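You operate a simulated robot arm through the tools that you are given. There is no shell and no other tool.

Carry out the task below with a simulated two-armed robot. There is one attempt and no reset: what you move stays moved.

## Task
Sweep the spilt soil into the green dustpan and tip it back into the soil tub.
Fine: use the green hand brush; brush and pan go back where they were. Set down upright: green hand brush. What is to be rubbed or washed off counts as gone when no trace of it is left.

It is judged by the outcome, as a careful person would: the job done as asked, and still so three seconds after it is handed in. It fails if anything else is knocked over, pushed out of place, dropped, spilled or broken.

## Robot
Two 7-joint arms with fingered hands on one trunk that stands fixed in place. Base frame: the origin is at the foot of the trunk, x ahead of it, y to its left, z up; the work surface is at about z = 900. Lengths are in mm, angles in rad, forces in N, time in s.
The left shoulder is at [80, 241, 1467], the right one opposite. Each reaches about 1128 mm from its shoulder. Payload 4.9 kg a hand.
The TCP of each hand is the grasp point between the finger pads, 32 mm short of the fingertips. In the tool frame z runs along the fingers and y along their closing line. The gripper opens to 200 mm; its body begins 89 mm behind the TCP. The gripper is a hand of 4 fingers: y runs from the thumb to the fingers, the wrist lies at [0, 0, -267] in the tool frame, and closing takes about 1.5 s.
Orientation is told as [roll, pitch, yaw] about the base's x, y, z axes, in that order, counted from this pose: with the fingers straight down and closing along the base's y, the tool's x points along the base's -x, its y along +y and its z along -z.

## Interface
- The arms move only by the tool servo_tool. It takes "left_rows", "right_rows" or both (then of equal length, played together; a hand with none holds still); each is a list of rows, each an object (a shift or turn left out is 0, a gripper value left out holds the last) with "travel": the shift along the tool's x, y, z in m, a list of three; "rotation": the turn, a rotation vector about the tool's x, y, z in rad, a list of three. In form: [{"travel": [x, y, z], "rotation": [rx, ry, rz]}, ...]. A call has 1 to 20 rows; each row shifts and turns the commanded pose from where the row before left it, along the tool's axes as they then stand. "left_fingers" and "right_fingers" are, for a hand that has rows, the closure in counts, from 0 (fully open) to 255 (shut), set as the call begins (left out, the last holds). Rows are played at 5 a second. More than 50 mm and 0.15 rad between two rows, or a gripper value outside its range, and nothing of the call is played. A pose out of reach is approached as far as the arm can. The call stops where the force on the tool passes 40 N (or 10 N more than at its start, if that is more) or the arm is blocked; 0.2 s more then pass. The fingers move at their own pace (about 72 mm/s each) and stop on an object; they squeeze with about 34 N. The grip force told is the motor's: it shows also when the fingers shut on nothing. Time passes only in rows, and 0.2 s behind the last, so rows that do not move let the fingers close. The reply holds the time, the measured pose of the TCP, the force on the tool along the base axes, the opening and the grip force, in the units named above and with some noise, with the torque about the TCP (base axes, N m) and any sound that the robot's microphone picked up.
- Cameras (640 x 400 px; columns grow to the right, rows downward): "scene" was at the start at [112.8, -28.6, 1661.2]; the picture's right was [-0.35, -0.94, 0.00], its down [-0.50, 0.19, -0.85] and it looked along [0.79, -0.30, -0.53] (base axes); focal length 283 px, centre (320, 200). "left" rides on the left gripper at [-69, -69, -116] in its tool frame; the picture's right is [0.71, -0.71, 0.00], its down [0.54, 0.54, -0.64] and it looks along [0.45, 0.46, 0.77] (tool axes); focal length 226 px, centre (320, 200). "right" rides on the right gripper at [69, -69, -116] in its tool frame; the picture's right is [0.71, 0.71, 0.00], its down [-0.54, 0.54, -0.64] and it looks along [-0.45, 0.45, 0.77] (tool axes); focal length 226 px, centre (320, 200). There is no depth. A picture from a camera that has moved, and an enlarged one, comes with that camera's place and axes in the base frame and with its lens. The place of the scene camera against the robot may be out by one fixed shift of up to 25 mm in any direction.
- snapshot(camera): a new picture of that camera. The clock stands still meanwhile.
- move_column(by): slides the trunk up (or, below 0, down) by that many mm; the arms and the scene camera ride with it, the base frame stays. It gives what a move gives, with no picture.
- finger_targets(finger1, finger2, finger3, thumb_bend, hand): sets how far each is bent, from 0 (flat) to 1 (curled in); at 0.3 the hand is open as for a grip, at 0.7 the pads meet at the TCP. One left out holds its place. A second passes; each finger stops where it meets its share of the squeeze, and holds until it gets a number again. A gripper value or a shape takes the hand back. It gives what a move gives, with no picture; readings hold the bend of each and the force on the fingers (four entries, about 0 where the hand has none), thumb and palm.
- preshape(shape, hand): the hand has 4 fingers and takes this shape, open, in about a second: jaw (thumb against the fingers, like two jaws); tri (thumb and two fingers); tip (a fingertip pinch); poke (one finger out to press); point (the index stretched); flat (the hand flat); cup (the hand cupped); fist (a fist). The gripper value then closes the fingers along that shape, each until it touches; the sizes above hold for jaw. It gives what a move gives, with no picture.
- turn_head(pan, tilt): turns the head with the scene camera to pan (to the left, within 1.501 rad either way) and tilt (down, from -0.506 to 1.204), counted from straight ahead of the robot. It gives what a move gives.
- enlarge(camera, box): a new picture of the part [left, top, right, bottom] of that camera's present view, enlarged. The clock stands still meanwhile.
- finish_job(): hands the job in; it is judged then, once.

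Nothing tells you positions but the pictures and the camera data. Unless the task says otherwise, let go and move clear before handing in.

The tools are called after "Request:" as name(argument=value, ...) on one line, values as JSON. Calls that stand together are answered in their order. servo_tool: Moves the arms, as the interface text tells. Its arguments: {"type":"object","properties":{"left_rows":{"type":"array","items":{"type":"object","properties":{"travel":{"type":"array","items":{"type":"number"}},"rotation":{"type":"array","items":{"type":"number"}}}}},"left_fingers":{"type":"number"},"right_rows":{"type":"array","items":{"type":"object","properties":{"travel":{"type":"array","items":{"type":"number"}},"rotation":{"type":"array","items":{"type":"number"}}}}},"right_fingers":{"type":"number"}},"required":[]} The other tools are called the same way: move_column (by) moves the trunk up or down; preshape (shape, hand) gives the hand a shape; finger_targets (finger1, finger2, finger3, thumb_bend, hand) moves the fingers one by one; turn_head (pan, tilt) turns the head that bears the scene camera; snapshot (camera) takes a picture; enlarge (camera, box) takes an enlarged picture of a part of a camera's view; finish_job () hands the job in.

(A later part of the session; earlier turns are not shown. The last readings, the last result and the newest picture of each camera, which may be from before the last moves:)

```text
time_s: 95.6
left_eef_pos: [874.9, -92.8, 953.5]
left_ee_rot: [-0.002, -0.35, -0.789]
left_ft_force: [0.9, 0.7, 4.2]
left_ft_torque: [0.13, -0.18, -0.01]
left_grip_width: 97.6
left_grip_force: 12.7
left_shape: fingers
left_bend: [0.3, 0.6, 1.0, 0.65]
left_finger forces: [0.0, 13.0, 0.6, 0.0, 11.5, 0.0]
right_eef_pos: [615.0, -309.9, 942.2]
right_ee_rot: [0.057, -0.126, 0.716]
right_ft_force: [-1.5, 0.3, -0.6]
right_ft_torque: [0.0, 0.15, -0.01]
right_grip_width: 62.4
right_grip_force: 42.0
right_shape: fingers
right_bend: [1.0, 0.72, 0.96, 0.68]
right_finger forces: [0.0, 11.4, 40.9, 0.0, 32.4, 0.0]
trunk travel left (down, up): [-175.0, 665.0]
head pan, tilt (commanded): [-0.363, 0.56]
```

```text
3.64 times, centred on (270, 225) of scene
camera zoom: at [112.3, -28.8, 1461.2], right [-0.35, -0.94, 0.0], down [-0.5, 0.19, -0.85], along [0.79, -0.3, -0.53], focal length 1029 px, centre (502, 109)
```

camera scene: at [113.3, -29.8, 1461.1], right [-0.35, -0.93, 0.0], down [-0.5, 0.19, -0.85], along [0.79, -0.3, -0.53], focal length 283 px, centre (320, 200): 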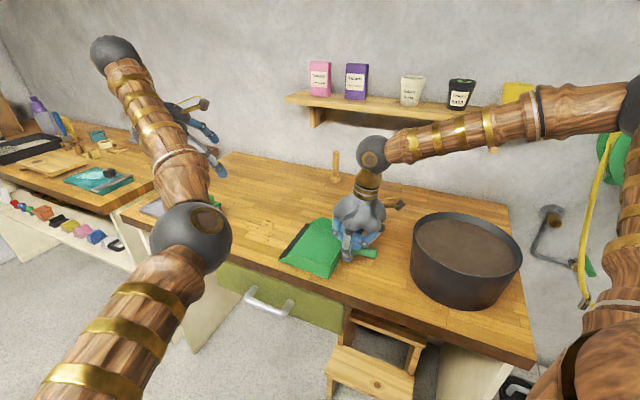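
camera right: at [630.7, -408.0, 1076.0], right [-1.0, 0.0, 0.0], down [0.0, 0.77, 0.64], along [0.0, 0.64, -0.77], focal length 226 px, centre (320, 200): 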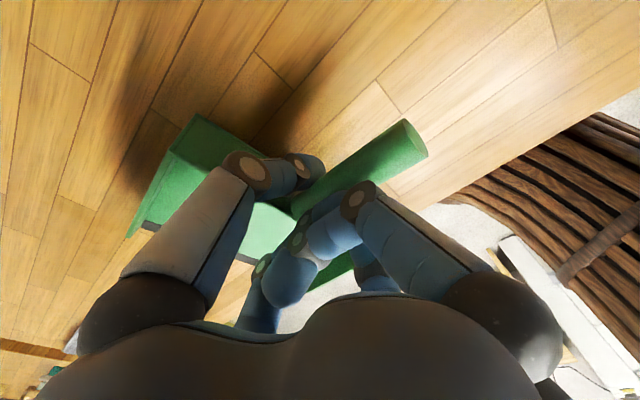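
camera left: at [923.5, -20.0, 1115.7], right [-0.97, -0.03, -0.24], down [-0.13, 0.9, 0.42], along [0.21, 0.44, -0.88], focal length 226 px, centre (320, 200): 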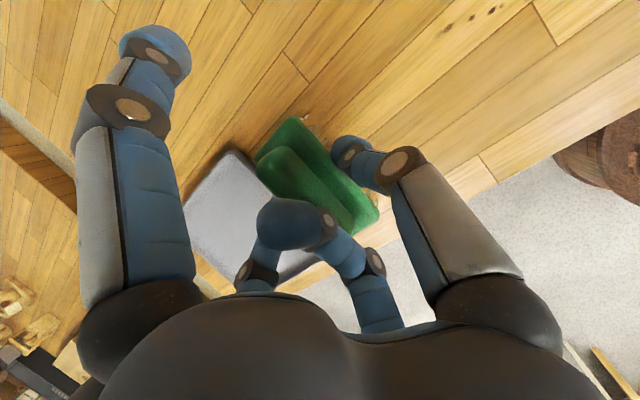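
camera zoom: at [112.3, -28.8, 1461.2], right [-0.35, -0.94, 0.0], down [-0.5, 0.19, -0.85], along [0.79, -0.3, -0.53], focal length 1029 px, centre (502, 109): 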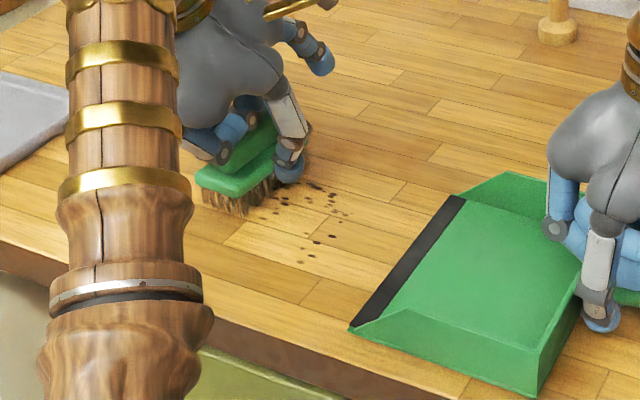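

The brush is moving the grains ahead of it. Continue up to just short of the lip.

Request:
servo_tool(left_rows=[{"travel": [0, -0.015, 0]}, {"travel": [0, -0.015, 0]}, {"travel": [0, -0.015, 0]}, {"travel": [0, -0.015, 0]}, {"travel": [0, -0.015, 0]}, {"travel": [0, -0.015, 0]}, {"travel": [0, -0.015, 0]}, {"travel": [0, -0.015, 0]}])

Request:
enlarge(camera="scene", box=[220, 170, 380, 290])

Request:
snapshot(camera="left")

```text
time_s: 97.4
left_eef_pos: [790.4, -174.5, 953.9]
left_ee_rot: [0.001, -0.35, -0.789]
left_ft_force: [0.8, 0.6, 3.6]
left_ft_torque: [0.1, -0.12, -0.04]
left_grip_width: 97.9
left_grip_force: 12.3
left_shape: fingers
left_bend: [0.3, 0.6, 1.0, 0.65]
left_finger forces: [0.1, 12.9, 0.6, 0.0, 11.7, 0.1]
right_eef_pos: [615.5, -308.7, 942.5]
right_ee_rot: [0.058, -0.127, 0.716]
right_ft_force: [0.7, 0.5, -1.3]
right_ft_torque: [-0.02, 0.09, 0.0]
right_grip_width: 62.8
right_grip_force: 42.7
right_shape: fingers
right_bend: [1.0, 0.72, 0.96, 0.68]
right_finger forces: [0.1, 11.4, 40.9, 0.0, 32.4, 0.0]
trunk travel left (down, up): [-175.0, 665.0]
head pan, tilt (commanded): [-0.363, 0.56]
```

```text
3.33 times, centred on (300, 230) of scene
camera zoom: at [112.2, -28.8, 1461.2], right [-0.35, -0.94, 0.0], down [-0.5, 0.19, -0.85], along [0.79, -0.3, -0.53], focal length 943 px, centre (387, 100)
```

zoom: 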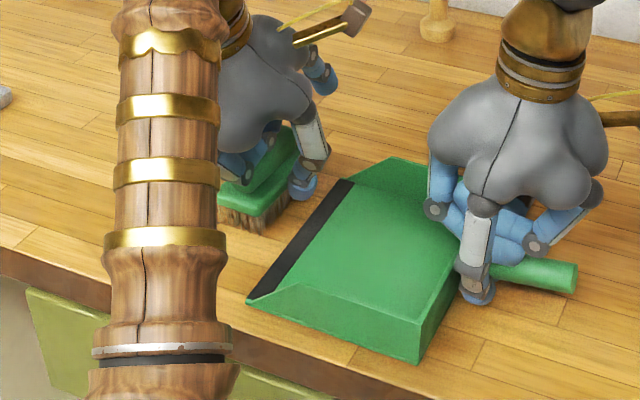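

```text
taken
camera left: at [758.0, -242.0, 1085.3], right [-0.97, -0.03, -0.24], down [-0.13, 0.9, 0.42], along [0.21, 0.44, -0.88], focal length 226 px, centre (320, 200)
```

left: 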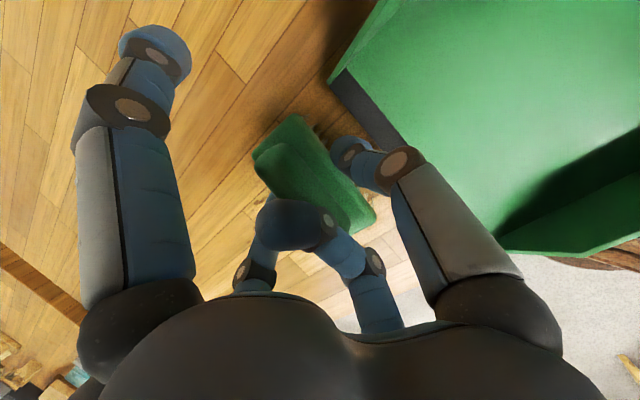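

Request:
enlarge(camera="left", box=[240, 80, 420, 240])

Request:
enlarge(camera="scene", box=[270, 200, 340, 260])

```text
2.50 times, centred on (330, 160) of left
camera zoom: at [758.0, -242.0, 1085.3], right [-0.97, -0.03, -0.24], down [-0.13, 0.9, 0.42], along [0.21, 0.44, -0.88], focal length 565 px, centre (295, 300)
```

zoom: 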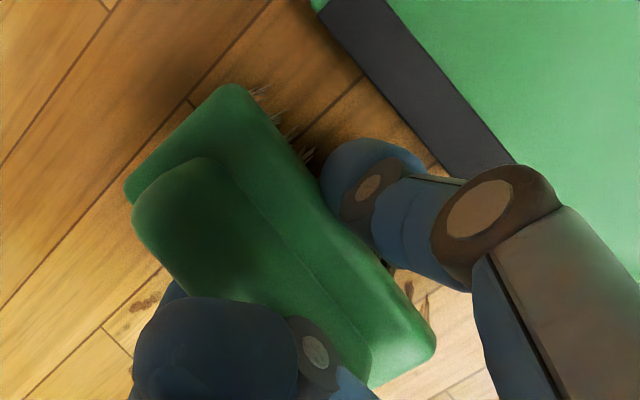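

```text
6.67 times, centred on (305, 230) of scene
camera zoom: at [112.2, -28.8, 1461.2], right [-0.35, -0.94, 0.0], down [-0.5, 0.19, -0.85], along [0.79, -0.3, -0.53], focal length 1887 px, centre (420, 0)
```

zoom: 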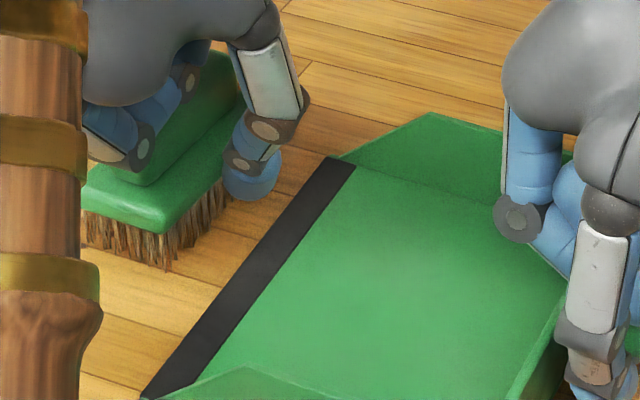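

Grains in front aren't visible; some faint marks remain behind at the far side. I'll lift the brush briefly to see where the soil is now.

Request:
servo_tool(left_rows=[{"travel": [-0.0069, 0.02, -0.0188]}, {"travel": [-0.0103, 0.03, -0.0282]}, {"travel": [0, 0.04, 0]}, {"travel": [0, 0.04, 0]}, {"travel": [0, 0.04, 0]}])

Request:
enlarge(camera="scene", box=[200, 180, 340, 280])

Request:
snapshot(camera="left")

```text
time_s: 98.6
left_eef_pos: [912.7, -53.3, 1001.8]
left_ee_rot: [-0.002, -0.348, -0.788]
left_ft_force: [0.1, 0.2, -0.6]
left_ft_torque: [0.0, 0.0, 0.01]
left_grip_width: 97.8
left_grip_force: 11.5
left_shape: fingers
left_bend: [0.3, 0.6, 1.0, 0.65]
left_finger forces: [0.1, 11.7, 0.0, 0.0, 11.6, 0.0]
right_eef_pos: [617.8, -307.8, 942.2]
right_ee_rot: [0.059, -0.124, 0.717]
right_ft_force: [-0.2, -0.7, -0.5]
right_ft_torque: [-0.03, 0.18, 0.02]
right_grip_width: 62.7
right_grip_force: 42.8
right_shape: fingers
right_bend: [1.0, 0.72, 0.96, 0.68]
right_finger forces: [0.0, 11.3, 40.7, 0.0, 32.4, 0.0]
trunk travel left (down, up): [-175.0, 665.0]
head pan, tilt (commanded): [-0.363, 0.56]
```

```text
4.00 times, centred on (270, 230) of scene
camera zoom: at [113.7, -27.3, 1461.1], right [-0.35, -0.94, 0.0], down [-0.5, 0.19, -0.85], along [0.79, -0.3, -0.53], focal length 1132 px, centre (520, 80)
```

zoom: 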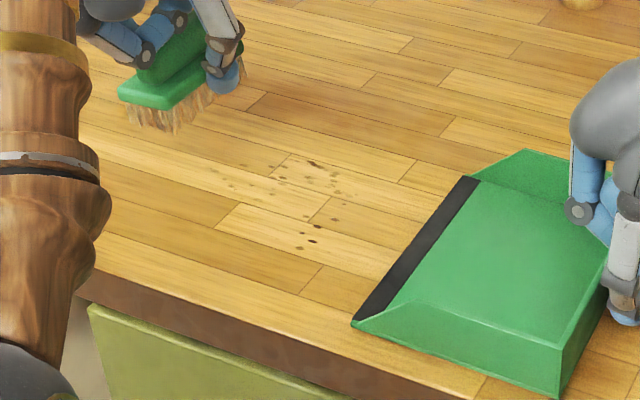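

```text
taken
camera left: at [880.3, -120.4, 1134.3], right [-0.97, -0.03, -0.24], down [-0.13, 0.9, 0.42], along [0.21, 0.44, -0.88], focal length 226 px, centre (320, 200)
```

left: 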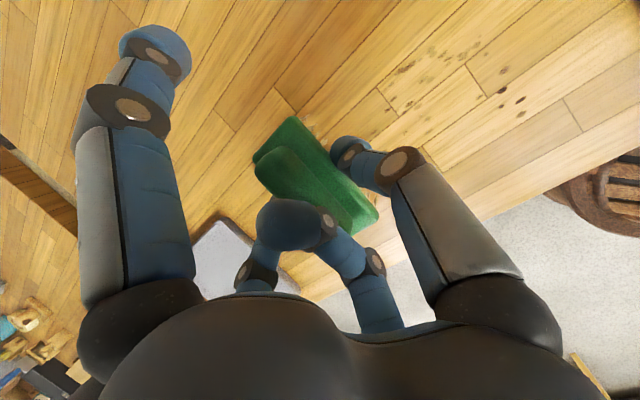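

The soil behaves like a film that fades where the brush passes over it (far lane is fainter, the near grains untouched). So I need repeated strokes carried right through into the pan. Back to the start of the far lane.

Request:
servo_tool(left_rows=[{"travel": [0, 0.022, 0]}, {"travel": [0, 0.022, 0]}, {"travel": [0.0055, 0, 0.015]}, {"travel": [0.0055, 0, 0.015]}, {"travel": [0.0052, 0, 0.0142]}, {"travel": [0.0005, 0, 0.0014]}])

```text
time_s: 100.0
left_eef_pos: [942.6, -23.1, 954.2]
left_ee_rot: [-0.001, -0.35, -0.788]
left_ft_force: [0.0, -0.7, 0.0]
left_ft_torque: [0.02, -0.04, 0.0]
left_grip_width: 97.9
left_grip_force: 11.9
left_shape: fingers
left_bend: [0.3, 0.6, 1.0, 0.65]
left_finger forces: [0.0, 11.7, 0.1, 0.0, 11.8, 0.0]
right_eef_pos: [615.8, -309.7, 942.8]
right_ee_rot: [0.059, -0.125, 0.716]
right_ft_force: [1.0, -0.4, 0.2]
right_ft_torque: [-0.03, 0.12, -0.01]
right_grip_width: 62.8
right_grip_force: 42.2
right_shape: fingers
right_bend: [1.0, 0.72, 0.96, 0.68]
right_finger forces: [0.0, 11.6, 40.6, 0.0, 32.2, 0.0]
trunk travel left (down, up): [-175.0, 665.0]
head pan, tilt (commanded): [-0.363, 0.56]
```

Request:
servo_tool(left_rows=[{"travel": [0.0007, -0.005, 0.0019]}, {"travel": [0, -0.015, 0]}, {"travel": [0, -0.015, 0]}, {"travel": [0, -0.015, 0]}, {"travel": [0, -0.015, 0]}, {"travel": [0, -0.015, 0]}, {"travel": [0, -0.015, 0]}, {"travel": [0, -0.015, 0]}, {"travel": [0, -0.015, 0]}, {"travel": [0, -0.015, 0]}, {"travel": [0, -0.015, 0]}, {"travel": [0, -0.015, 0]}, {"travel": [0, -0.015, 0]}, {"travel": [0, -0.015, 0]}, {"travel": [0, -0.015, 0]}])

Request:
servo_tool(left_rows=[{"travel": [-0.0003, -0.008, -0.0009]}, {"travel": [-0.0003, -0.008, -0.0009]}, {"travel": [-0.0003, -0.008, -0.0009]}])

Request:
enlarge(camera="scene", box=[260, 180, 380, 280])

```text
time_s: 103.2
left_eef_pos: [789.1, -177.2, 951.0]
left_ee_rot: [-0.001, -0.348, -0.788]
left_ft_force: [1.2, 2.9, 9.3]
left_ft_torque: [0.2, -0.23, 0.04]
left_grip_width: 97.5
left_grip_force: 14.4
left_shape: fingers
left_bend: [0.3, 0.59, 1.0, 0.66]
left_finger forces: [0.1, 13.7, 3.6, 0.0, 11.1, 0.0]
right_eef_pos: [615.9, -309.2, 941.9]
right_ee_rot: [0.058, -0.125, 0.717]
right_ft_force: [0.1, 0.2, -1.0]
right_ft_torque: [-0.03, 0.17, 0.01]
right_grip_width: 62.9
right_grip_force: 41.5
right_shape: fingers
right_bend: [1.0, 0.72, 0.96, 0.68]
right_finger forces: [0.0, 11.6, 39.3, 0.0, 32.3, 0.0]
trunk travel left (down, up): [-175.0, 665.0]
head pan, tilt (commanded): [-0.363, 0.56]
```

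```text
time_s: 104.0
left_eef_pos: [771.8, -193.9, 954.1]
left_ee_rot: [-0.002, -0.348, -0.788]
left_ft_force: [0.7, 0.5, 0.7]
left_ft_torque: [0.02, -0.09, -0.02]
left_grip_width: 97.9
left_grip_force: 12.7
left_shape: fingers
left_bend: [0.3, 0.59, 1.0, 0.66]
left_finger forces: [0.1, 12.5, 0.5, 0.0, 11.7, 0.0]
right_eef_pos: [616.4, -310.4, 941.3]
right_ee_rot: [0.058, -0.124, 0.717]
right_ft_force: [-1.0, 0.9, -1.0]
right_ft_torque: [-0.01, 0.12, 0.03]
right_grip_width: 63.0
right_grip_force: 41.5
right_shape: fingers
right_bend: [1.0, 0.72, 0.96, 0.68]
right_finger forces: [0.0, 11.6, 40.1, 0.1, 32.2, 0.0]
trunk travel left (down, up): [-175.0, 665.0]
head pan, tilt (commanded): [-0.363, 0.56]
```

```text
4.00 times, centred on (320, 230) of scene
camera zoom: at [112.5, -28.9, 1461.1], right [-0.35, -0.93, 0.0], down [-0.5, 0.19, -0.85], along [0.79, -0.3, -0.53], focal length 1132 px, centre (320, 80)
```

zoom: 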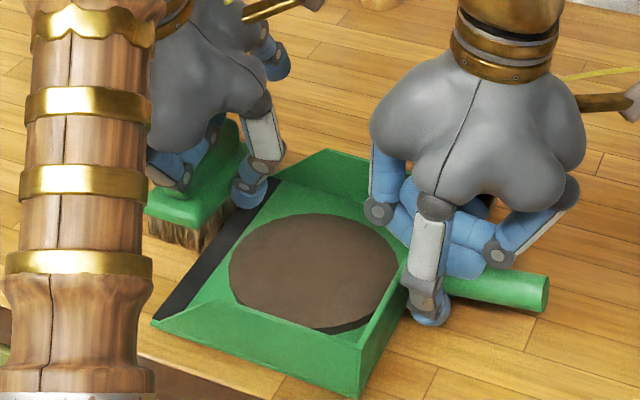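

Excellent — soil now shows up in the pan. I'll lift the brush, go back and look at what remains on the bench.

Request:
servo_tool(left_rows=[{"travel": [-0.0069, 0.01, -0.0188]}, {"travel": [-0.0069, 0.03, -0.0188]}, {"travel": [0.006, 0.04, -0.002]}, {"travel": [0.006, 0.04, -0.002]}, {"travel": [0.006, 0.04, -0.002]}, {"travel": [0.006, 0.04, -0.002]}, {"travel": [0.006, 0.035, -0.002]}])

Request:
enlarge(camera="scene", box=[200, 180, 360, 300])

Request:
snapshot(camera="left")

```text
time_s: 105.6
left_eef_pos: [915.2, -3.8, 992.3]
left_ee_rot: [-0.002, -0.35, -0.79]
left_ft_force: [0.5, -0.3, -1.7]
left_ft_torque: [0.0, 0.0, 0.0]
left_grip_width: 97.8
left_grip_force: 12.0
left_shape: fingers
left_bend: [0.3, 0.59, 1.0, 0.66]
left_finger forces: [0.1, 11.8, 0.0, 0.0, 11.8, 0.0]
right_eef_pos: [617.0, -309.1, 943.0]
right_ee_rot: [0.057, -0.124, 0.717]
right_ft_force: [0.3, -0.4, -0.9]
right_ft_torque: [-0.03, 0.17, 0.01]
right_grip_width: 63.0
right_grip_force: 41.7
right_shape: fingers
right_bend: [1.0, 0.72, 0.96, 0.68]
right_finger forces: [0.1, 11.6, 39.4, 0.0, 32.3, 0.0]
trunk travel left (down, up): [-175.0, 665.0]
head pan, tilt (commanded): [-0.363, 0.56]
```

```text
3.33 times, centred on (280, 240) of scene
camera zoom: at [113.5, -27.5, 1461.1], right [-0.35, -0.94, 0.0], down [-0.5, 0.19, -0.85], along [0.79, -0.3, -0.53], focal length 943 px, centre (453, 67)
```

zoom: 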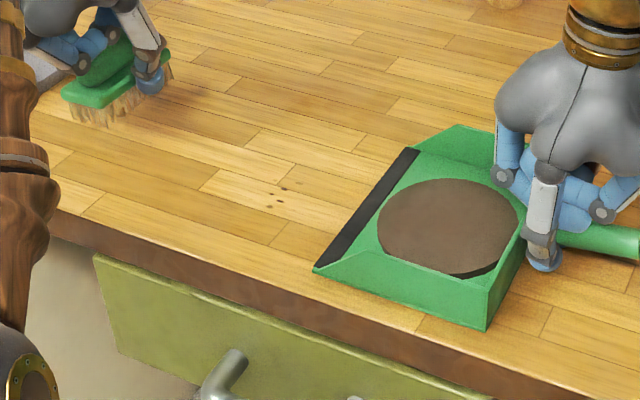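

```text
taken
camera left: at [884.0, -69.8, 1125.0], right [-0.97, -0.03, -0.24], down [-0.13, 0.9, 0.42], along [0.21, 0.44, -0.88], focal length 226 px, centre (320, 200)
```

left: 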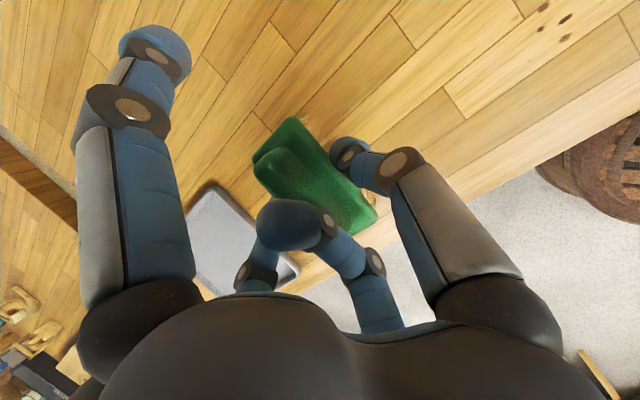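

The far lane is clean; three or four grains remain in the near lane. Set up the near-lane stroke.

Request:
servo_tool(left_rows=[{"travel": [0.0112, 0, 0.0092]}, {"travel": [0.0112, 0, 0.0092]}, {"travel": [0.0112, 0, 0.0092]}, {"travel": [0.0008, -0.002, 0.0022]}])

Request:
servo_tool(left_rows=[{"travel": [0.0005, -0.005, 0.0012]}, {"travel": [0, -0.015, 0]}, {"travel": [0, -0.015, 0]}, {"travel": [0, -0.015, 0]}, {"travel": [0, -0.015, 0]}, {"travel": [0, -0.015, 0]}, {"travel": [0, -0.015, 0]}, {"travel": [0, -0.015, 0]}, {"travel": [0, -0.015, 0]}, {"travel": [0, -0.015, 0]}, {"travel": [0, -0.015, 0]}, {"travel": [0, -0.015, 0]}, {"travel": [0, -0.015, 0]}, {"travel": [0, -0.015, 0]}])

Request:
servo_tool(left_rows=[{"travel": [-0.0003, -0.008, -0.0009]}, {"travel": [-0.0003, -0.008, -0.0009]}, {"travel": [-0.0003, -0.008, -0.0009]}, {"travel": [0, -0.004, 0]}])

```text
time_s: 106.6
left_eef_pos: [898.4, 11.2, 953.8]
left_ee_rot: [0.0, -0.352, -0.787]
left_ft_force: [0.7, 1.6, 2.7]
left_ft_torque: [0.17, -0.14, 0.07]
left_grip_width: 97.6
left_grip_force: 12.4
left_shape: fingers
left_bend: [0.3, 0.59, 1.0, 0.66]
left_finger forces: [0.0, 12.5, 0.9, 0.1, 11.4, 0.1]
right_eef_pos: [615.7, -309.2, 942.8]
right_ee_rot: [0.057, -0.125, 0.716]
right_ft_force: [-0.3, 0.0, -0.8]
right_ft_torque: [-0.04, 0.12, 0.0]
right_grip_width: 62.8
right_grip_force: 41.4
right_shape: fingers
right_bend: [1.0, 0.72, 0.96, 0.68]
right_finger forces: [0.1, 11.6, 39.2, 0.0, 32.1, 0.0]
trunk travel left (down, up): [-175.0, 665.0]
head pan, tilt (commanded): [-0.363, 0.56]
```

```text
time_s: 109.6
left_eef_pos: [756.8, -132.6, 953.3]
left_ee_rot: [-0.002, -0.351, -0.788]
left_ft_force: [1.0, 0.5, 2.8]
left_ft_torque: [0.1, -0.13, -0.02]
left_grip_width: 97.6
left_grip_force: 12.4
left_shape: fingers
left_bend: [0.3, 0.59, 1.0, 0.66]
left_finger forces: [0.0, 12.2, 0.9, 0.1, 11.6, 0.1]
right_eef_pos: [616.7, -310.2, 942.7]
right_ee_rot: [0.058, -0.124, 0.715]
right_ft_force: [-0.1, 0.2, -1.6]
right_ft_torque: [0.02, 0.13, -0.03]
right_grip_width: 62.8
right_grip_force: 41.3
right_shape: fingers
right_bend: [1.0, 0.72, 0.96, 0.68]
right_finger forces: [0.0, 11.7, 39.4, 0.0, 32.2, 0.0]
trunk travel left (down, up): [-175.0, 665.0]
head pan, tilt (commanded): [-0.363, 0.56]
```

```text
time_s: 110.6
left_eef_pos: [737.1, -150.4, 956.0]
left_ee_rot: [-0.002, -0.349, -0.789]
left_ft_force: [-0.2, -0.9, -0.9]
left_ft_torque: [-0.01, 0.03, -0.02]
left_grip_width: 97.6
left_grip_force: 11.4
left_shape: fingers
left_bend: [0.3, 0.59, 1.0, 0.66]
left_finger forces: [0.0, 11.8, 0.0, 0.0, 11.8, 0.0]
right_eef_pos: [616.1, -311.7, 942.6]
right_ee_rot: [0.056, -0.126, 0.715]
right_ft_force: [-0.4, 0.4, -0.9]
right_ft_torque: [-0.02, 0.18, 0.04]
right_grip_width: 62.8
right_grip_force: 41.9
right_shape: fingers
right_bend: [1.0, 0.72, 0.96, 0.68]
right_finger forces: [0.0, 11.6, 39.5, 0.1, 32.1, 0.1]
trunk travel left (down, up): [-175.0, 665.0]
head pan, tilt (commanded): [-0.363, 0.56]
```

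Stroke done up to the lip. Lift the brush and check what remains.

Request:
servo_tool(left_rows=[{"travel": [-0.0069, 0.01, -0.0188]}, {"travel": [-0.0069, 0.03, -0.0188]}, {"travel": [0, 0.045, 0]}, {"travel": [0, 0.045, 0]}, {"travel": [0, 0.045, 0]}, {"travel": [0, 0.045, 0]}, {"travel": [0, 0.02, 0]}])

Request:
enlarge(camera="scene", box=[200, 180, 340, 280])

Request:
enlarge(camera="scene", box=[230, 200, 300, 260])

Request:
snapshot(camera="left")

```text
time_s: 112.2
left_eef_pos: [910.5, 17.4, 993.9]
left_ee_rot: [-0.002, -0.351, -0.79]
left_ft_force: [0.3, 0.4, -0.4]
left_ft_torque: [-0.01, 0.02, 0.0]
left_grip_width: 97.4
left_grip_force: 11.9
left_shape: fingers
left_bend: [0.3, 0.59, 1.0, 0.66]
left_finger forces: [0.0, 11.9, 0.0, 0.1, 11.8, 0.0]
right_eef_pos: [616.7, -310.4, 942.0]
right_ee_rot: [0.059, -0.124, 0.715]
right_ft_force: [-0.1, 0.5, -0.6]
right_ft_torque: [-0.06, 0.15, -0.03]
right_grip_width: 63.0
right_grip_force: 40.7
right_shape: fingers
right_bend: [1.0, 0.72, 0.96, 0.68]
right_finger forces: [0.0, 11.6, 39.1, 0.1, 32.0, 0.0]
trunk travel left (down, up): [-175.0, 665.0]
head pan, tilt (commanded): [-0.363, 0.56]
```

```text
4.00 times, centred on (270, 230) of scene
camera zoom: at [113.1, -28.4, 1461.2], right [-0.35, -0.94, 0.0], down [-0.5, 0.19, -0.85], along [0.79, -0.3, -0.53], focal length 1132 px, centre (520, 80)
```

zoom: 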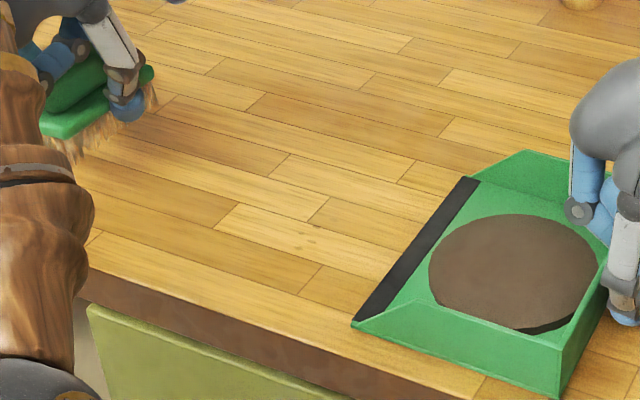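

```text
6.67 times, centred on (265, 230) of scene
camera zoom: at [113.1, -28.4, 1461.2], right [-0.35, -0.94, 0.0], down [-0.5, 0.19, -0.85], along [0.79, -0.3, -0.53], focal length 1887 px, centre (687, 0)
```

zoom: 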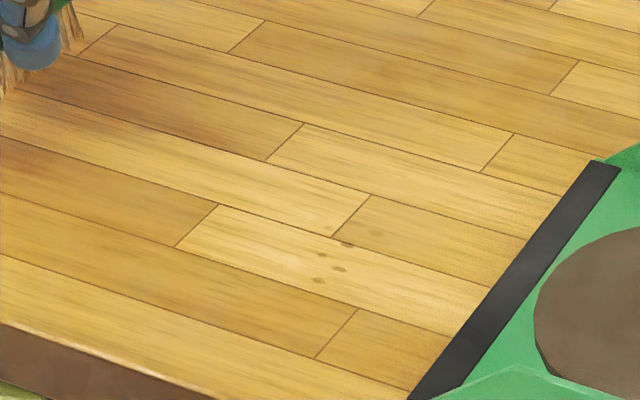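

```text
taken
camera left: at [877.5, -48.9, 1126.4], right [-0.97, -0.03, -0.24], down [-0.13, 0.9, 0.42], along [0.21, 0.44, -0.88], focal length 226 px, centre (320, 200)
```

left: 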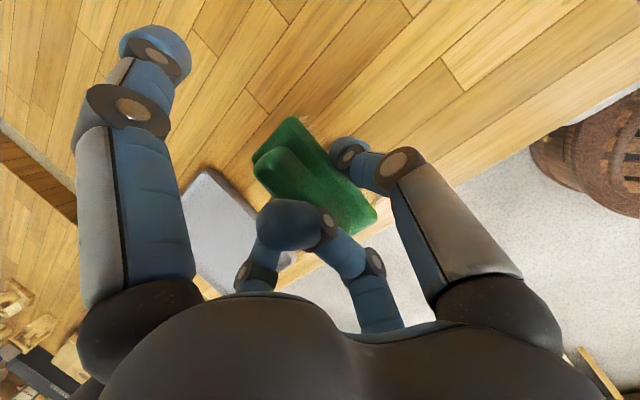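

Only faint traces of four grains remain. One more near-lane stroke, plus repeat passes.

Request:
servo_tool(left_rows=[{"travel": [0, -0.035, 0]}, {"travel": [0, -0.035, 0]}, {"travel": [0.0047, 0, 0.0128]}, {"travel": [0.0047, 0, 0.0128]}, {"travel": [0.0045, -0.003, 0.0123]}, {"travel": [0.0007, -0.005, 0.0019]}])

Request:
servo_tool(left_rows=[{"travel": [0.0004, -0.01, 0.001]}, {"travel": [0, -0.015, 0]}, {"travel": [0, -0.015, 0]}, {"travel": [0, -0.015, 0]}, {"travel": [0, -0.015, 0]}, {"travel": [0, -0.015, 0]}, {"travel": [0, -0.015, 0]}, {"travel": [0, -0.015, 0]}, {"travel": [0, -0.015, 0]}, {"travel": [0, -0.01, 0]}, {"travel": [-0.0003, -0.008, -0.0009]}, {"travel": [-0.0003, -0.008, -0.0009]}, {"travel": [-0.0003, -0.008, -0.0009]}])

Request:
servo_tool(left_rows=[{"travel": [-0.0069, 0.01, -0.0188]}, {"travel": [-0.0069, 0.03, -0.0188]}, {"travel": [0, 0.045, 0]}, {"travel": [0, 0.045, 0]}, {"travel": [0, 0.045, 0]}, {"travel": [0, 0.045, 0]}])

Request:
enlarge(camera="scene", box=[230, 200, 300, 260])

Request:
enlarge(camera="scene", box=[200, 180, 340, 280])

```text
time_s: 113.6
left_eef_pos: [853.2, -37.6, 953.7]
left_ee_rot: [-0.001, -0.351, -0.788]
left_ft_force: [0.1, 0.6, 2.4]
left_ft_torque: [0.15, -0.13, 0.0]
left_grip_width: 97.6
left_grip_force: 12.6
left_shape: fingers
left_bend: [0.3, 0.59, 1.0, 0.66]
left_finger forces: [0.1, 12.3, 1.0, 0.1, 11.3, 0.0]
right_eef_pos: [615.0, -309.7, 943.2]
right_ee_rot: [0.058, -0.126, 0.715]
right_ft_force: [0.3, 0.6, -1.5]
right_ft_torque: [-0.05, 0.16, -0.02]
right_grip_width: 62.7
right_grip_force: 40.7
right_shape: fingers
right_bend: [1.0, 0.72, 0.96, 0.68]
right_finger forces: [0.0, 11.7, 38.6, 0.1, 31.8, 0.1]
trunk travel left (down, up): [-175.0, 665.0]
head pan, tilt (commanded): [-0.363, 0.56]
```

```text
time_s: 116.4
left_eef_pos: [738.6, -152.7, 953.7]
left_ee_rot: [0.0, -0.35, -0.789]
left_ft_force: [1.2, -0.3, -0.6]
left_ft_torque: [0.06, 0.0, -0.04]
left_grip_width: 97.9
left_grip_force: 12.3
left_shape: fingers
left_bend: [0.3, 0.59, 1.0, 0.66]
left_finger forces: [0.1, 11.7, 0.4, 0.1, 11.9, 0.0]
right_eef_pos: [615.9, -310.2, 944.0]
right_ee_rot: [0.057, -0.125, 0.715]
right_ft_force: [-0.4, -0.4, -1.6]
right_ft_torque: [-0.03, 0.17, -0.01]
right_grip_width: 62.6
right_grip_force: 41.0
right_shape: fingers
right_bend: [1.0, 0.72, 0.96, 0.68]
right_finger forces: [0.2, 11.7, 38.8, 0.0, 31.9, 0.0]
trunk travel left (down, up): [-175.0, 665.0]
head pan, tilt (commanded): [-0.363, 0.56]
```

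```text
time_s: 117.8
left_eef_pos: [894.0, 2.3, 993.5]
left_ee_rot: [-0.001, -0.351, -0.787]
left_ft_force: [-0.2, -0.7, -0.6]
left_ft_torque: [-0.03, 0.02, -0.02]
left_grip_width: 97.7
left_grip_force: 11.6
left_shape: fingers
left_bend: [0.3, 0.59, 1.0, 0.66]
left_finger forces: [0.1, 11.8, 0.0, 0.1, 11.6, 0.0]
right_eef_pos: [616.8, -308.8, 942.1]
right_ee_rot: [0.058, -0.124, 0.716]
right_ft_force: [-0.3, -0.2, -1.9]
right_ft_torque: [-0.07, 0.2, 0.04]
right_grip_width: 62.8
right_grip_force: 40.4
right_shape: fingers
right_bend: [1.0, 0.72, 0.96, 0.68]
right_finger forces: [0.0, 11.6, 38.3, 0.0, 31.9, 0.0]
trunk travel left (down, up): [-175.0, 665.0]
head pan, tilt (commanded): [-0.363, 0.56]
```

```text
6.67 times, centred on (265, 230) of scene
camera zoom: at [114.0, -27.1, 1461.1], right [-0.35, -0.94, 0.0], down [-0.5, 0.19, -0.85], along [0.79, -0.3, -0.53], focal length 1887 px, centre (687, 0)
```

zoom: 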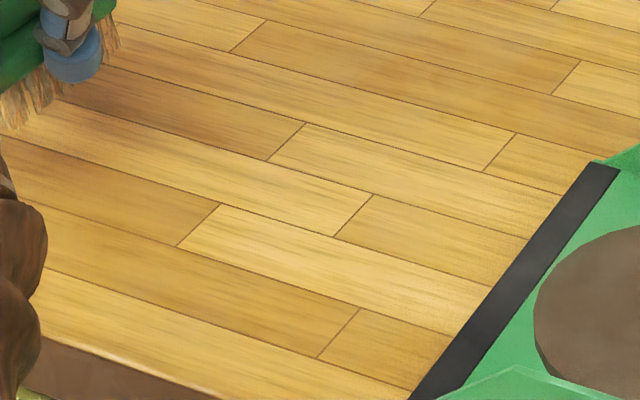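

```text
4.00 times, centred on (270, 230) of scene
camera zoom: at [114.0, -27.1, 1461.1], right [-0.35, -0.94, 0.0], down [-0.5, 0.19, -0.85], along [0.79, -0.3, -0.53], focal length 1132 px, centre (520, 80)
```

zoom: 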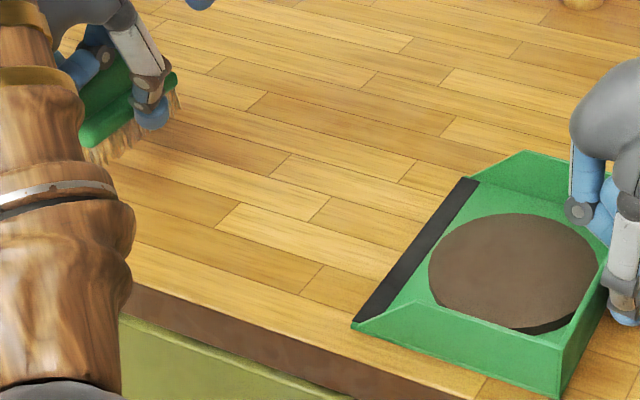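

The bench looks clean. Let me double-check the whole soil area at high zoom, from both cameras.

Request:
enlarge(camera="scene", box=[235, 185, 305, 235])

Request:
enlarge(camera="left", box=[330, 0, 640, 180])

```text
8.00 times, centred on (270, 210) of scene
camera zoom: at [114.0, -27.1, 1461.1], right [-0.35, -0.94, 0.0], down [-0.5, 0.19, -0.85], along [0.79, -0.3, -0.53], focal length 2264 px, centre (720, 120)
```

zoom: 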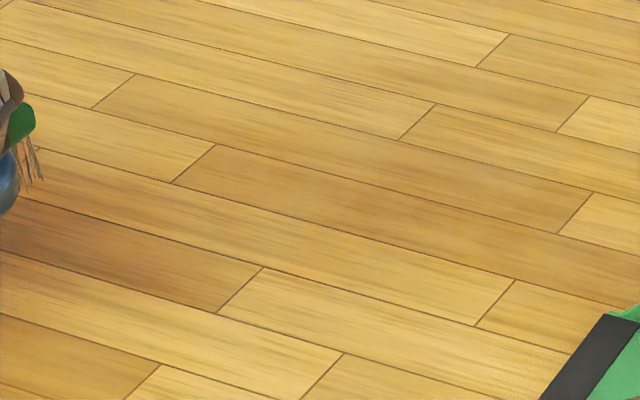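

```text
2.06 times, centred on (485, 90) of left
camera zoom: at [861.9, -64.1, 1125.3], right [-0.97, -0.03, -0.24], down [-0.13, 0.9, 0.42], along [0.21, 0.44, -0.88], focal length 467 px, centre (-21, 427)
```

zoom: 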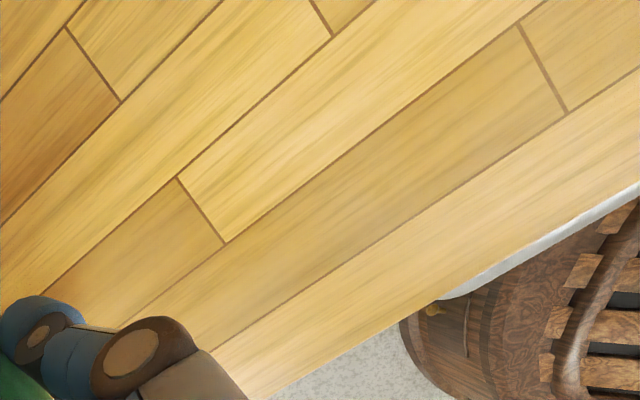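

The bench is clean all over. Now I measure how the brush sits in the hand to return it exactly to its place.

Request:
enlarge(camera="left", box=[220, 90, 430, 270])

Request:
enlarge(camera="scene", box=[190, 160, 270, 230])

```text
2.22 times, centred on (325, 180) of left
camera zoom: at [861.9, -64.1, 1125.3], right [-0.97, -0.03, -0.24], down [-0.13, 0.9, 0.42], along [0.21, 0.44, -0.88], focal length 502 px, centre (309, 244)
```

zoom: 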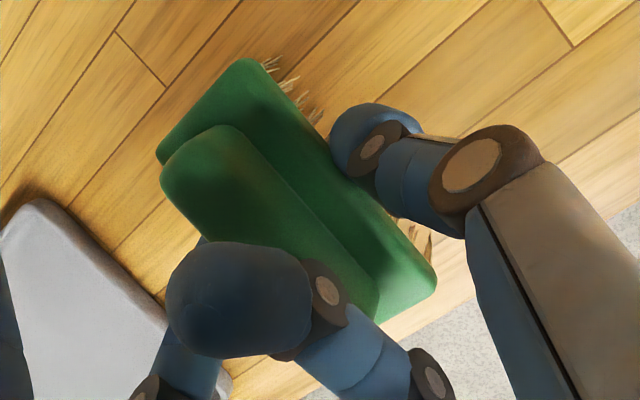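

```text
5.71 times, centred on (230, 195) of scene
camera zoom: at [114.0, -27.1, 1461.1], right [-0.35, -0.94, 0.0], down [-0.5, 0.19, -0.85], along [0.79, -0.3, -0.53], focal length 1617 px, centre (834, 229)
```

zoom: 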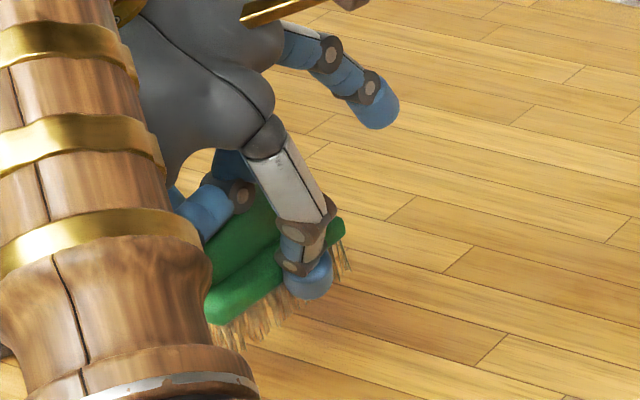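

The brush hasn't slipped in the hand. During gripping it turned ~3.7° and shifted ~4 mm, so I'll compensate for that on return: move above the original spot with the corrective yaw.

Request:
servo_tool(left_rows=[{"travel": [-0.0063, 0.035, 0.0023]}, {"travel": [-0.0063, 0.0347, 0.0023]}, {"rotation": [-0.0223, 0, -0.061]}, {"travel": [0, 0, 0]}])

Request:
enlarge(camera="scene", box=[160, 150, 280, 240])

```text
time_s: 118.8
left_eef_pos: [952.2, 43.1, 995.8]
left_ee_rot: [-0.002, -0.35, -0.722]
left_ft_force: [-0.2, 0.4, -0.3]
left_ft_torque: [-0.03, 0.04, 0.0]
left_grip_width: 98.0
left_grip_force: 12.2
left_shape: fingers
left_bend: [0.3, 0.59, 1.0, 0.66]
left_finger forces: [0.0, 11.8, 0.0, 0.1, 11.7, 0.0]
right_eef_pos: [615.9, -309.0, 942.8]
right_ee_rot: [0.057, -0.126, 0.716]
right_ft_force: [-0.1, -1.2, -0.4]
right_ft_torque: [-0.08, 0.22, 0.05]
right_grip_width: 63.0
right_grip_force: 40.7
right_shape: fingers
right_bend: [1.0, 0.72, 0.96, 0.68]
right_finger forces: [0.1, 11.8, 38.0, 0.0, 31.7, 0.0]
trunk travel left (down, up): [-175.0, 665.0]
head pan, tilt (commanded): [-0.363, 0.56]
```

```text
4.44 times, centred on (220, 195) of scene
camera zoom: at [113.5, -28.0, 1461.1], right [-0.35, -0.94, 0.0], down [-0.5, 0.19, -0.85], along [0.79, -0.3, -0.53], focal length 1258 px, centre (764, 222)
```

zoom: 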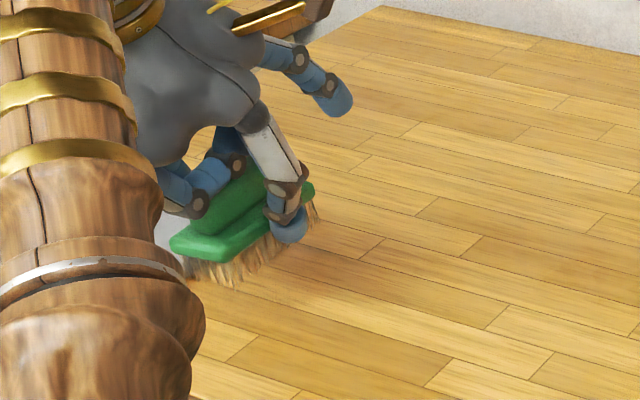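

Request:
servo_tool(left_rows=[{"travel": [0.0044, 0, 0.0131]}, {"travel": [0.0044, 0, 0.0131]}, {"travel": [0.0037, 0, 0.0105]}, {"travel": [0.0007, 0, 0.0019]}])

Request:
enlarge(camera="left", box=[220, 90, 430, 270])

```text
time_s: 119.8
left_eef_pos: [951.6, 41.6, 953.9]
left_ee_rot: [0.0, -0.352, -0.723]
left_ft_force: [-0.4, -0.2, 1.2]
left_ft_torque: [0.02, 0.01, -0.01]
left_grip_width: 97.7
left_grip_force: 12.2
left_shape: fingers
left_bend: [0.3, 0.59, 1.0, 0.66]
left_finger forces: [0.1, 11.6, 0.7, 0.0, 12.0, 0.0]
right_eef_pos: [615.6, -308.9, 943.9]
right_ee_rot: [0.058, -0.125, 0.715]
right_ft_force: [-0.6, 0.1, -0.6]
right_ft_torque: [-0.08, 0.15, -0.05]
right_grip_width: 62.7
right_grip_force: 41.3
right_shape: fingers
right_bend: [1.0, 0.72, 0.96, 0.68]
right_finger forces: [0.1, 11.8, 38.0, 0.1, 31.7, 0.0]
trunk travel left (down, up): [-175.0, 665.0]
head pan, tilt (commanded): [-0.363, 0.56]
```

```text
2.22 times, centred on (325, 180) of left
camera zoom: at [924.3, -26.7, 1086.1], right [-0.97, -0.09, -0.24], down [-0.19, 0.89, 0.42], along [0.18, 0.45, -0.88], focal length 502 px, centre (309, 244)
```

zoom: 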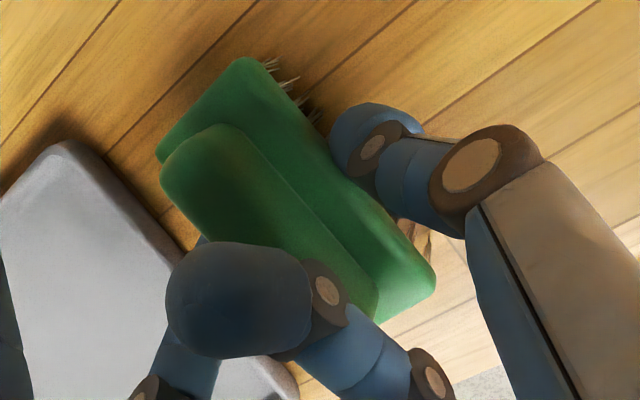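

The brush's corners are within ~1.5 mm of the original. Release gently.

Request:
finger_targets(hand="left", finger2=0.56, thumb_bend=0.6)

Request:
finger_targets(hand="left", finger2=0.53, thumb_bend=0.54)

Request:
enlarge(camera="left", box=[220, 90, 430, 270])

Request:
enlarge(camera="scene", box=[160, 150, 280, 240])

```text
time_s: 120.8
left_eef_pos: [950.8, 41.8, 952.8]
left_ee_rot: [-0.001, -0.349, -0.722]
left_ft_force: [-0.1, -0.1, -0.2]
left_ft_torque: [0.01, -0.01, 0.04]
left_grip_width: 100.2
left_grip_force: 0.2
left_shape: fingers
left_bend: [0.3, 0.56, 1.0, 0.6]
left_finger forces: [0.1, 0.0, 0.0, 0.0, 0.0, 0.0]
right_eef_pos: [615.9, -308.9, 943.2]
right_ee_rot: [0.057, -0.125, 0.716]
right_ft_force: [0.4, 0.7, -0.7]
right_ft_torque: [-0.04, 0.17, 0.04]
right_grip_width: 62.9
right_grip_force: 40.7
right_shape: fingers
right_bend: [1.0, 0.72, 0.96, 0.68]
right_finger forces: [0.1, 11.6, 38.1, 0.0, 31.6, 0.0]
trunk travel left (down, up): [-175.0, 665.0]
head pan, tilt (commanded): [-0.363, 0.56]
```

```text
time_s: 121.8
left_eef_pos: [953.6, 42.1, 953.3]
left_ee_rot: [0.001, -0.35, -0.725]
left_ft_force: [-0.5, 0.0, 0.3]
left_ft_torque: [-0.04, -0.03, 0.03]
left_grip_width: 105.9
left_grip_force: 0.0
left_shape: fingers
left_bend: [0.3, 0.53, 1.0, 0.54]
left_finger forces: [0.0, 0.0, 0.0, 0.0, 0.0, 0.0]
right_eef_pos: [616.0, -309.0, 943.0]
right_ee_rot: [0.057, -0.126, 0.716]
right_ft_force: [0.1, 0.7, -0.9]
right_ft_torque: [-0.02, 0.15, 0.05]
right_grip_width: 62.7
right_grip_force: 40.7
right_shape: fingers
right_bend: [1.0, 0.72, 0.96, 0.68]
right_finger forces: [0.1, 11.7, 38.2, 0.0, 31.6, 0.0]
trunk travel left (down, up): [-175.0, 665.0]
head pan, tilt (commanded): [-0.363, 0.56]
```

```text
2.22 times, centred on (325, 180) of left
camera zoom: at [924.6, -26.5, 1085.4], right [-0.97, -0.09, -0.24], down [-0.19, 0.89, 0.42], along [0.18, 0.45, -0.88], focal length 502 px, centre (309, 244)
```

zoom: 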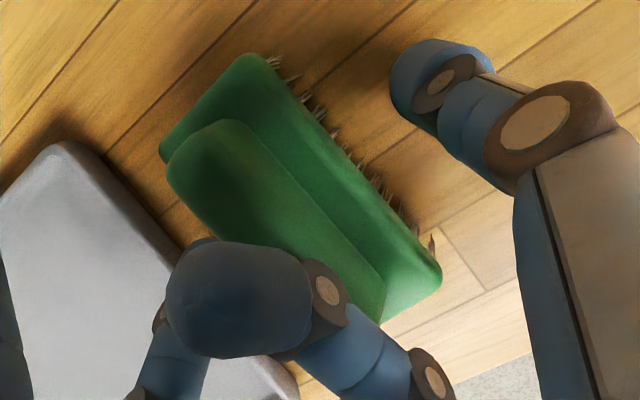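

```text
4.44 times, centred on (220, 195) of scene
camera zoom: at [112.9, -28.6, 1461.2], right [-0.35, -0.94, 0.0], down [-0.5, 0.19, -0.85], along [0.79, -0.3, -0.53], focal length 1258 px, centre (764, 222)
```

zoom: 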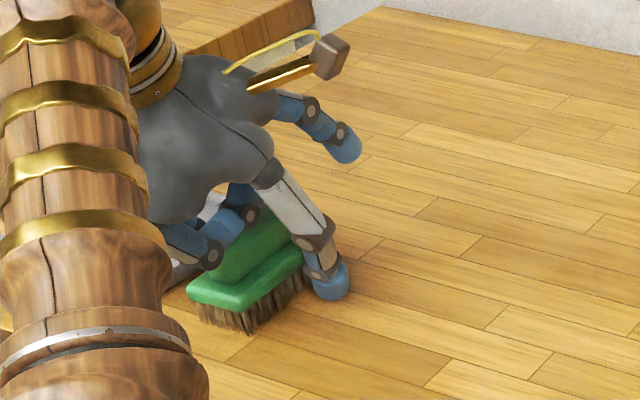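

The brush stands upright in its place, released. Raise the left hand straight up, then retract it to the left.

Request:
servo_tool(left_rows=[{"travel": [-0.0069, 0, -0.0188]}, {"travel": [-0.0103, 0, -0.0282]}, {"travel": [-0.0103, 0, -0.0282]}, {"travel": [-0.0103, 0, -0.0282]}, {"travel": [0.03, 0, -0.02]}, {"travel": [0.035, 0, -0.02]}, {"travel": [0.035, 0, -0.02]}, {"travel": [0.035, 0, -0.02]}])

Request:
snapshot(camera="scene")

Request:
enlarge(camera="scene", box=[120, 150, 300, 270])

```text
time_s: 123.6
left_eef_pos: [836.0, 144.0, 1092.7]
left_ee_rot: [0.0, -0.35, -0.723]
left_ft_force: [-1.6, -0.3, 0.1]
left_ft_torque: [0.04, -0.02, -0.04]
left_grip_width: 105.8
left_grip_force: 0.0
left_shape: fingers
left_bend: [0.3, 0.53, 1.0, 0.54]
left_finger forces: [0.0, 0.0, 0.0, 0.1, 0.1, 0.0]
right_eef_pos: [615.4, -309.1, 943.2]
right_ee_rot: [0.058, -0.125, 0.715]
right_ft_force: [-0.5, 0.6, -1.7]
right_ft_torque: [-0.12, 0.13, -0.02]
right_grip_width: 62.7
right_grip_force: 39.7
right_shape: fingers
right_bend: [1.0, 0.72, 0.96, 0.68]
right_finger forces: [0.1, 12.0, 36.4, 0.0, 31.2, 0.0]
trunk travel left (down, up): [-175.0, 665.0]
head pan, tilt (commanded): [-0.363, 0.56]
```

```text
taken
camera scene: at [111.6, -28.1, 1461.2], right [-0.35, -0.94, 0.0], down [-0.5, 0.19, -0.85], along [0.79, -0.3, -0.53], focal length 283 px, centre (320, 200)
```

scene: 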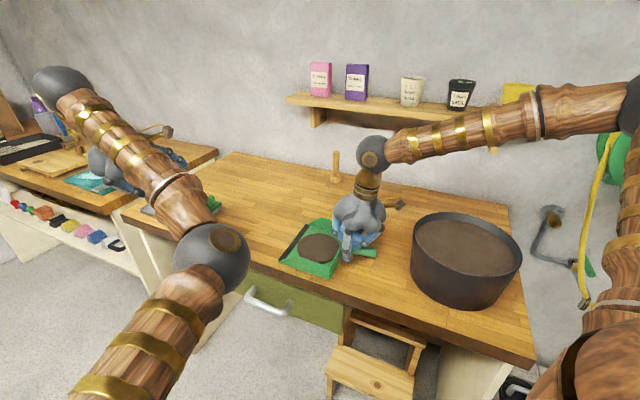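

```text
3.33 times, centred on (210, 210) of scene
camera zoom: at [111.6, -28.1, 1461.2], right [-0.35, -0.94, 0.0], down [-0.5, 0.19, -0.85], along [0.79, -0.3, -0.53], focal length 943 px, centre (687, 167)
```

zoom: 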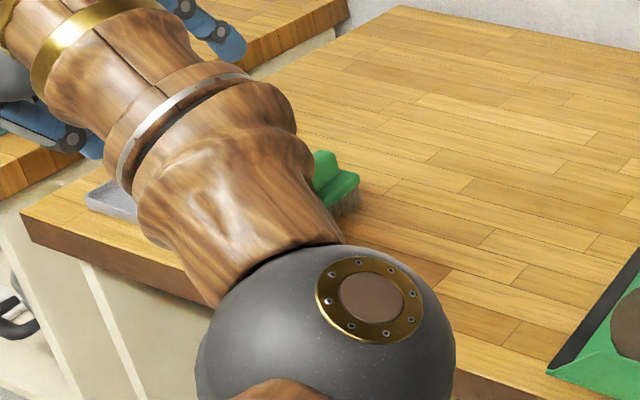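

The left hand is clear and the brush is in place. Now lift the pan gently, then add a slight nose-up tilt for carrying.

Request:
servo_tool(right_rows=[{"travel": [0.0006, 0, -0.005]}, {"travel": [0.001, 0, -0.008]}, {"travel": [0.0012, 0, -0.01], "rotation": [0, -0.03, 0]}, {"travel": [0.0015, 0, -0.01], "rotation": [0, -0.03, 0]}, {"travel": [0.0018, 0, -0.01], "rotation": [0, -0.03, 0]}, {"travel": [0, 0, 0]}])

Request:
enlarge(camera="scene", box=[260, 150, 420, 280])

Request:
snapshot(camera="right")

```text
time_s: 125.0
left_eef_pos: [838.9, 143.7, 1093.0]
left_ee_rot: [0.0, -0.35, -0.723]
left_ft_force: [0.3, 0.2, -0.2]
left_ft_torque: [-0.03, 0.02, -0.02]
left_grip_width: 105.9
left_grip_force: 0.1
left_shape: fingers
left_bend: [0.3, 0.53, 1.0, 0.54]
left_finger forces: [0.0, 0.0, 0.0, 0.0, 0.0, 0.0]
right_eef_pos: [608.4, -319.5, 983.9]
right_ee_rot: [0.061, -0.217, 0.711]
right_ft_force: [-0.1, 0.5, -2.2]
right_ft_torque: [-0.15, 0.1, -0.01]
right_grip_width: 62.8
right_grip_force: 38.8
right_shape: fingers
right_bend: [1.0, 0.72, 0.96, 0.68]
right_finger forces: [0.1, 12.3, 34.7, 0.1, 30.7, 0.0]
trunk travel left (down, up): [-175.0, 665.0]
head pan, tilt (commanded): [-0.363, 0.56]
```

```text
3.08 times, centred on (340, 215) of scene
camera zoom: at [113.4, -28.5, 1461.1], right [-0.35, -0.94, 0.0], down [-0.5, 0.19, -0.85], along [0.79, -0.3, -0.53], focal length 871 px, centre (258, 154)
```

zoom: 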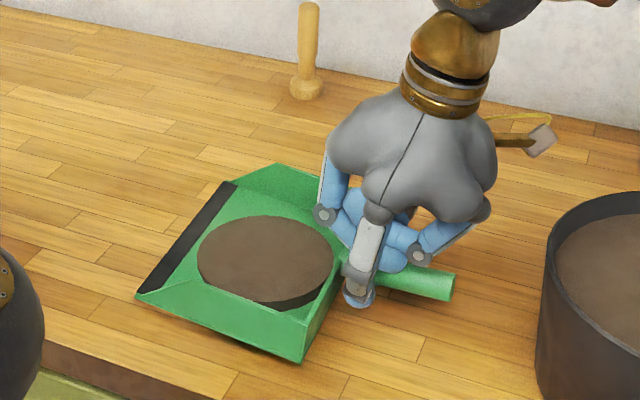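

```text
taken
camera right: at [590.8, -436.3, 1078.2], right [-0.99, 0.08, -0.11], down [-0.04, 0.63, 0.77], along [0.13, 0.77, -0.62], focal length 226 px, centre (320, 200)
```

right: 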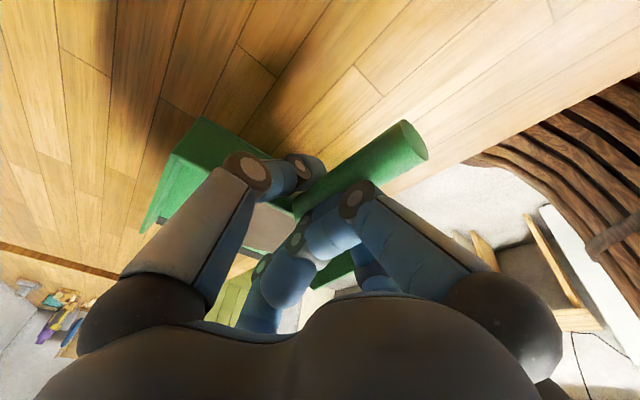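

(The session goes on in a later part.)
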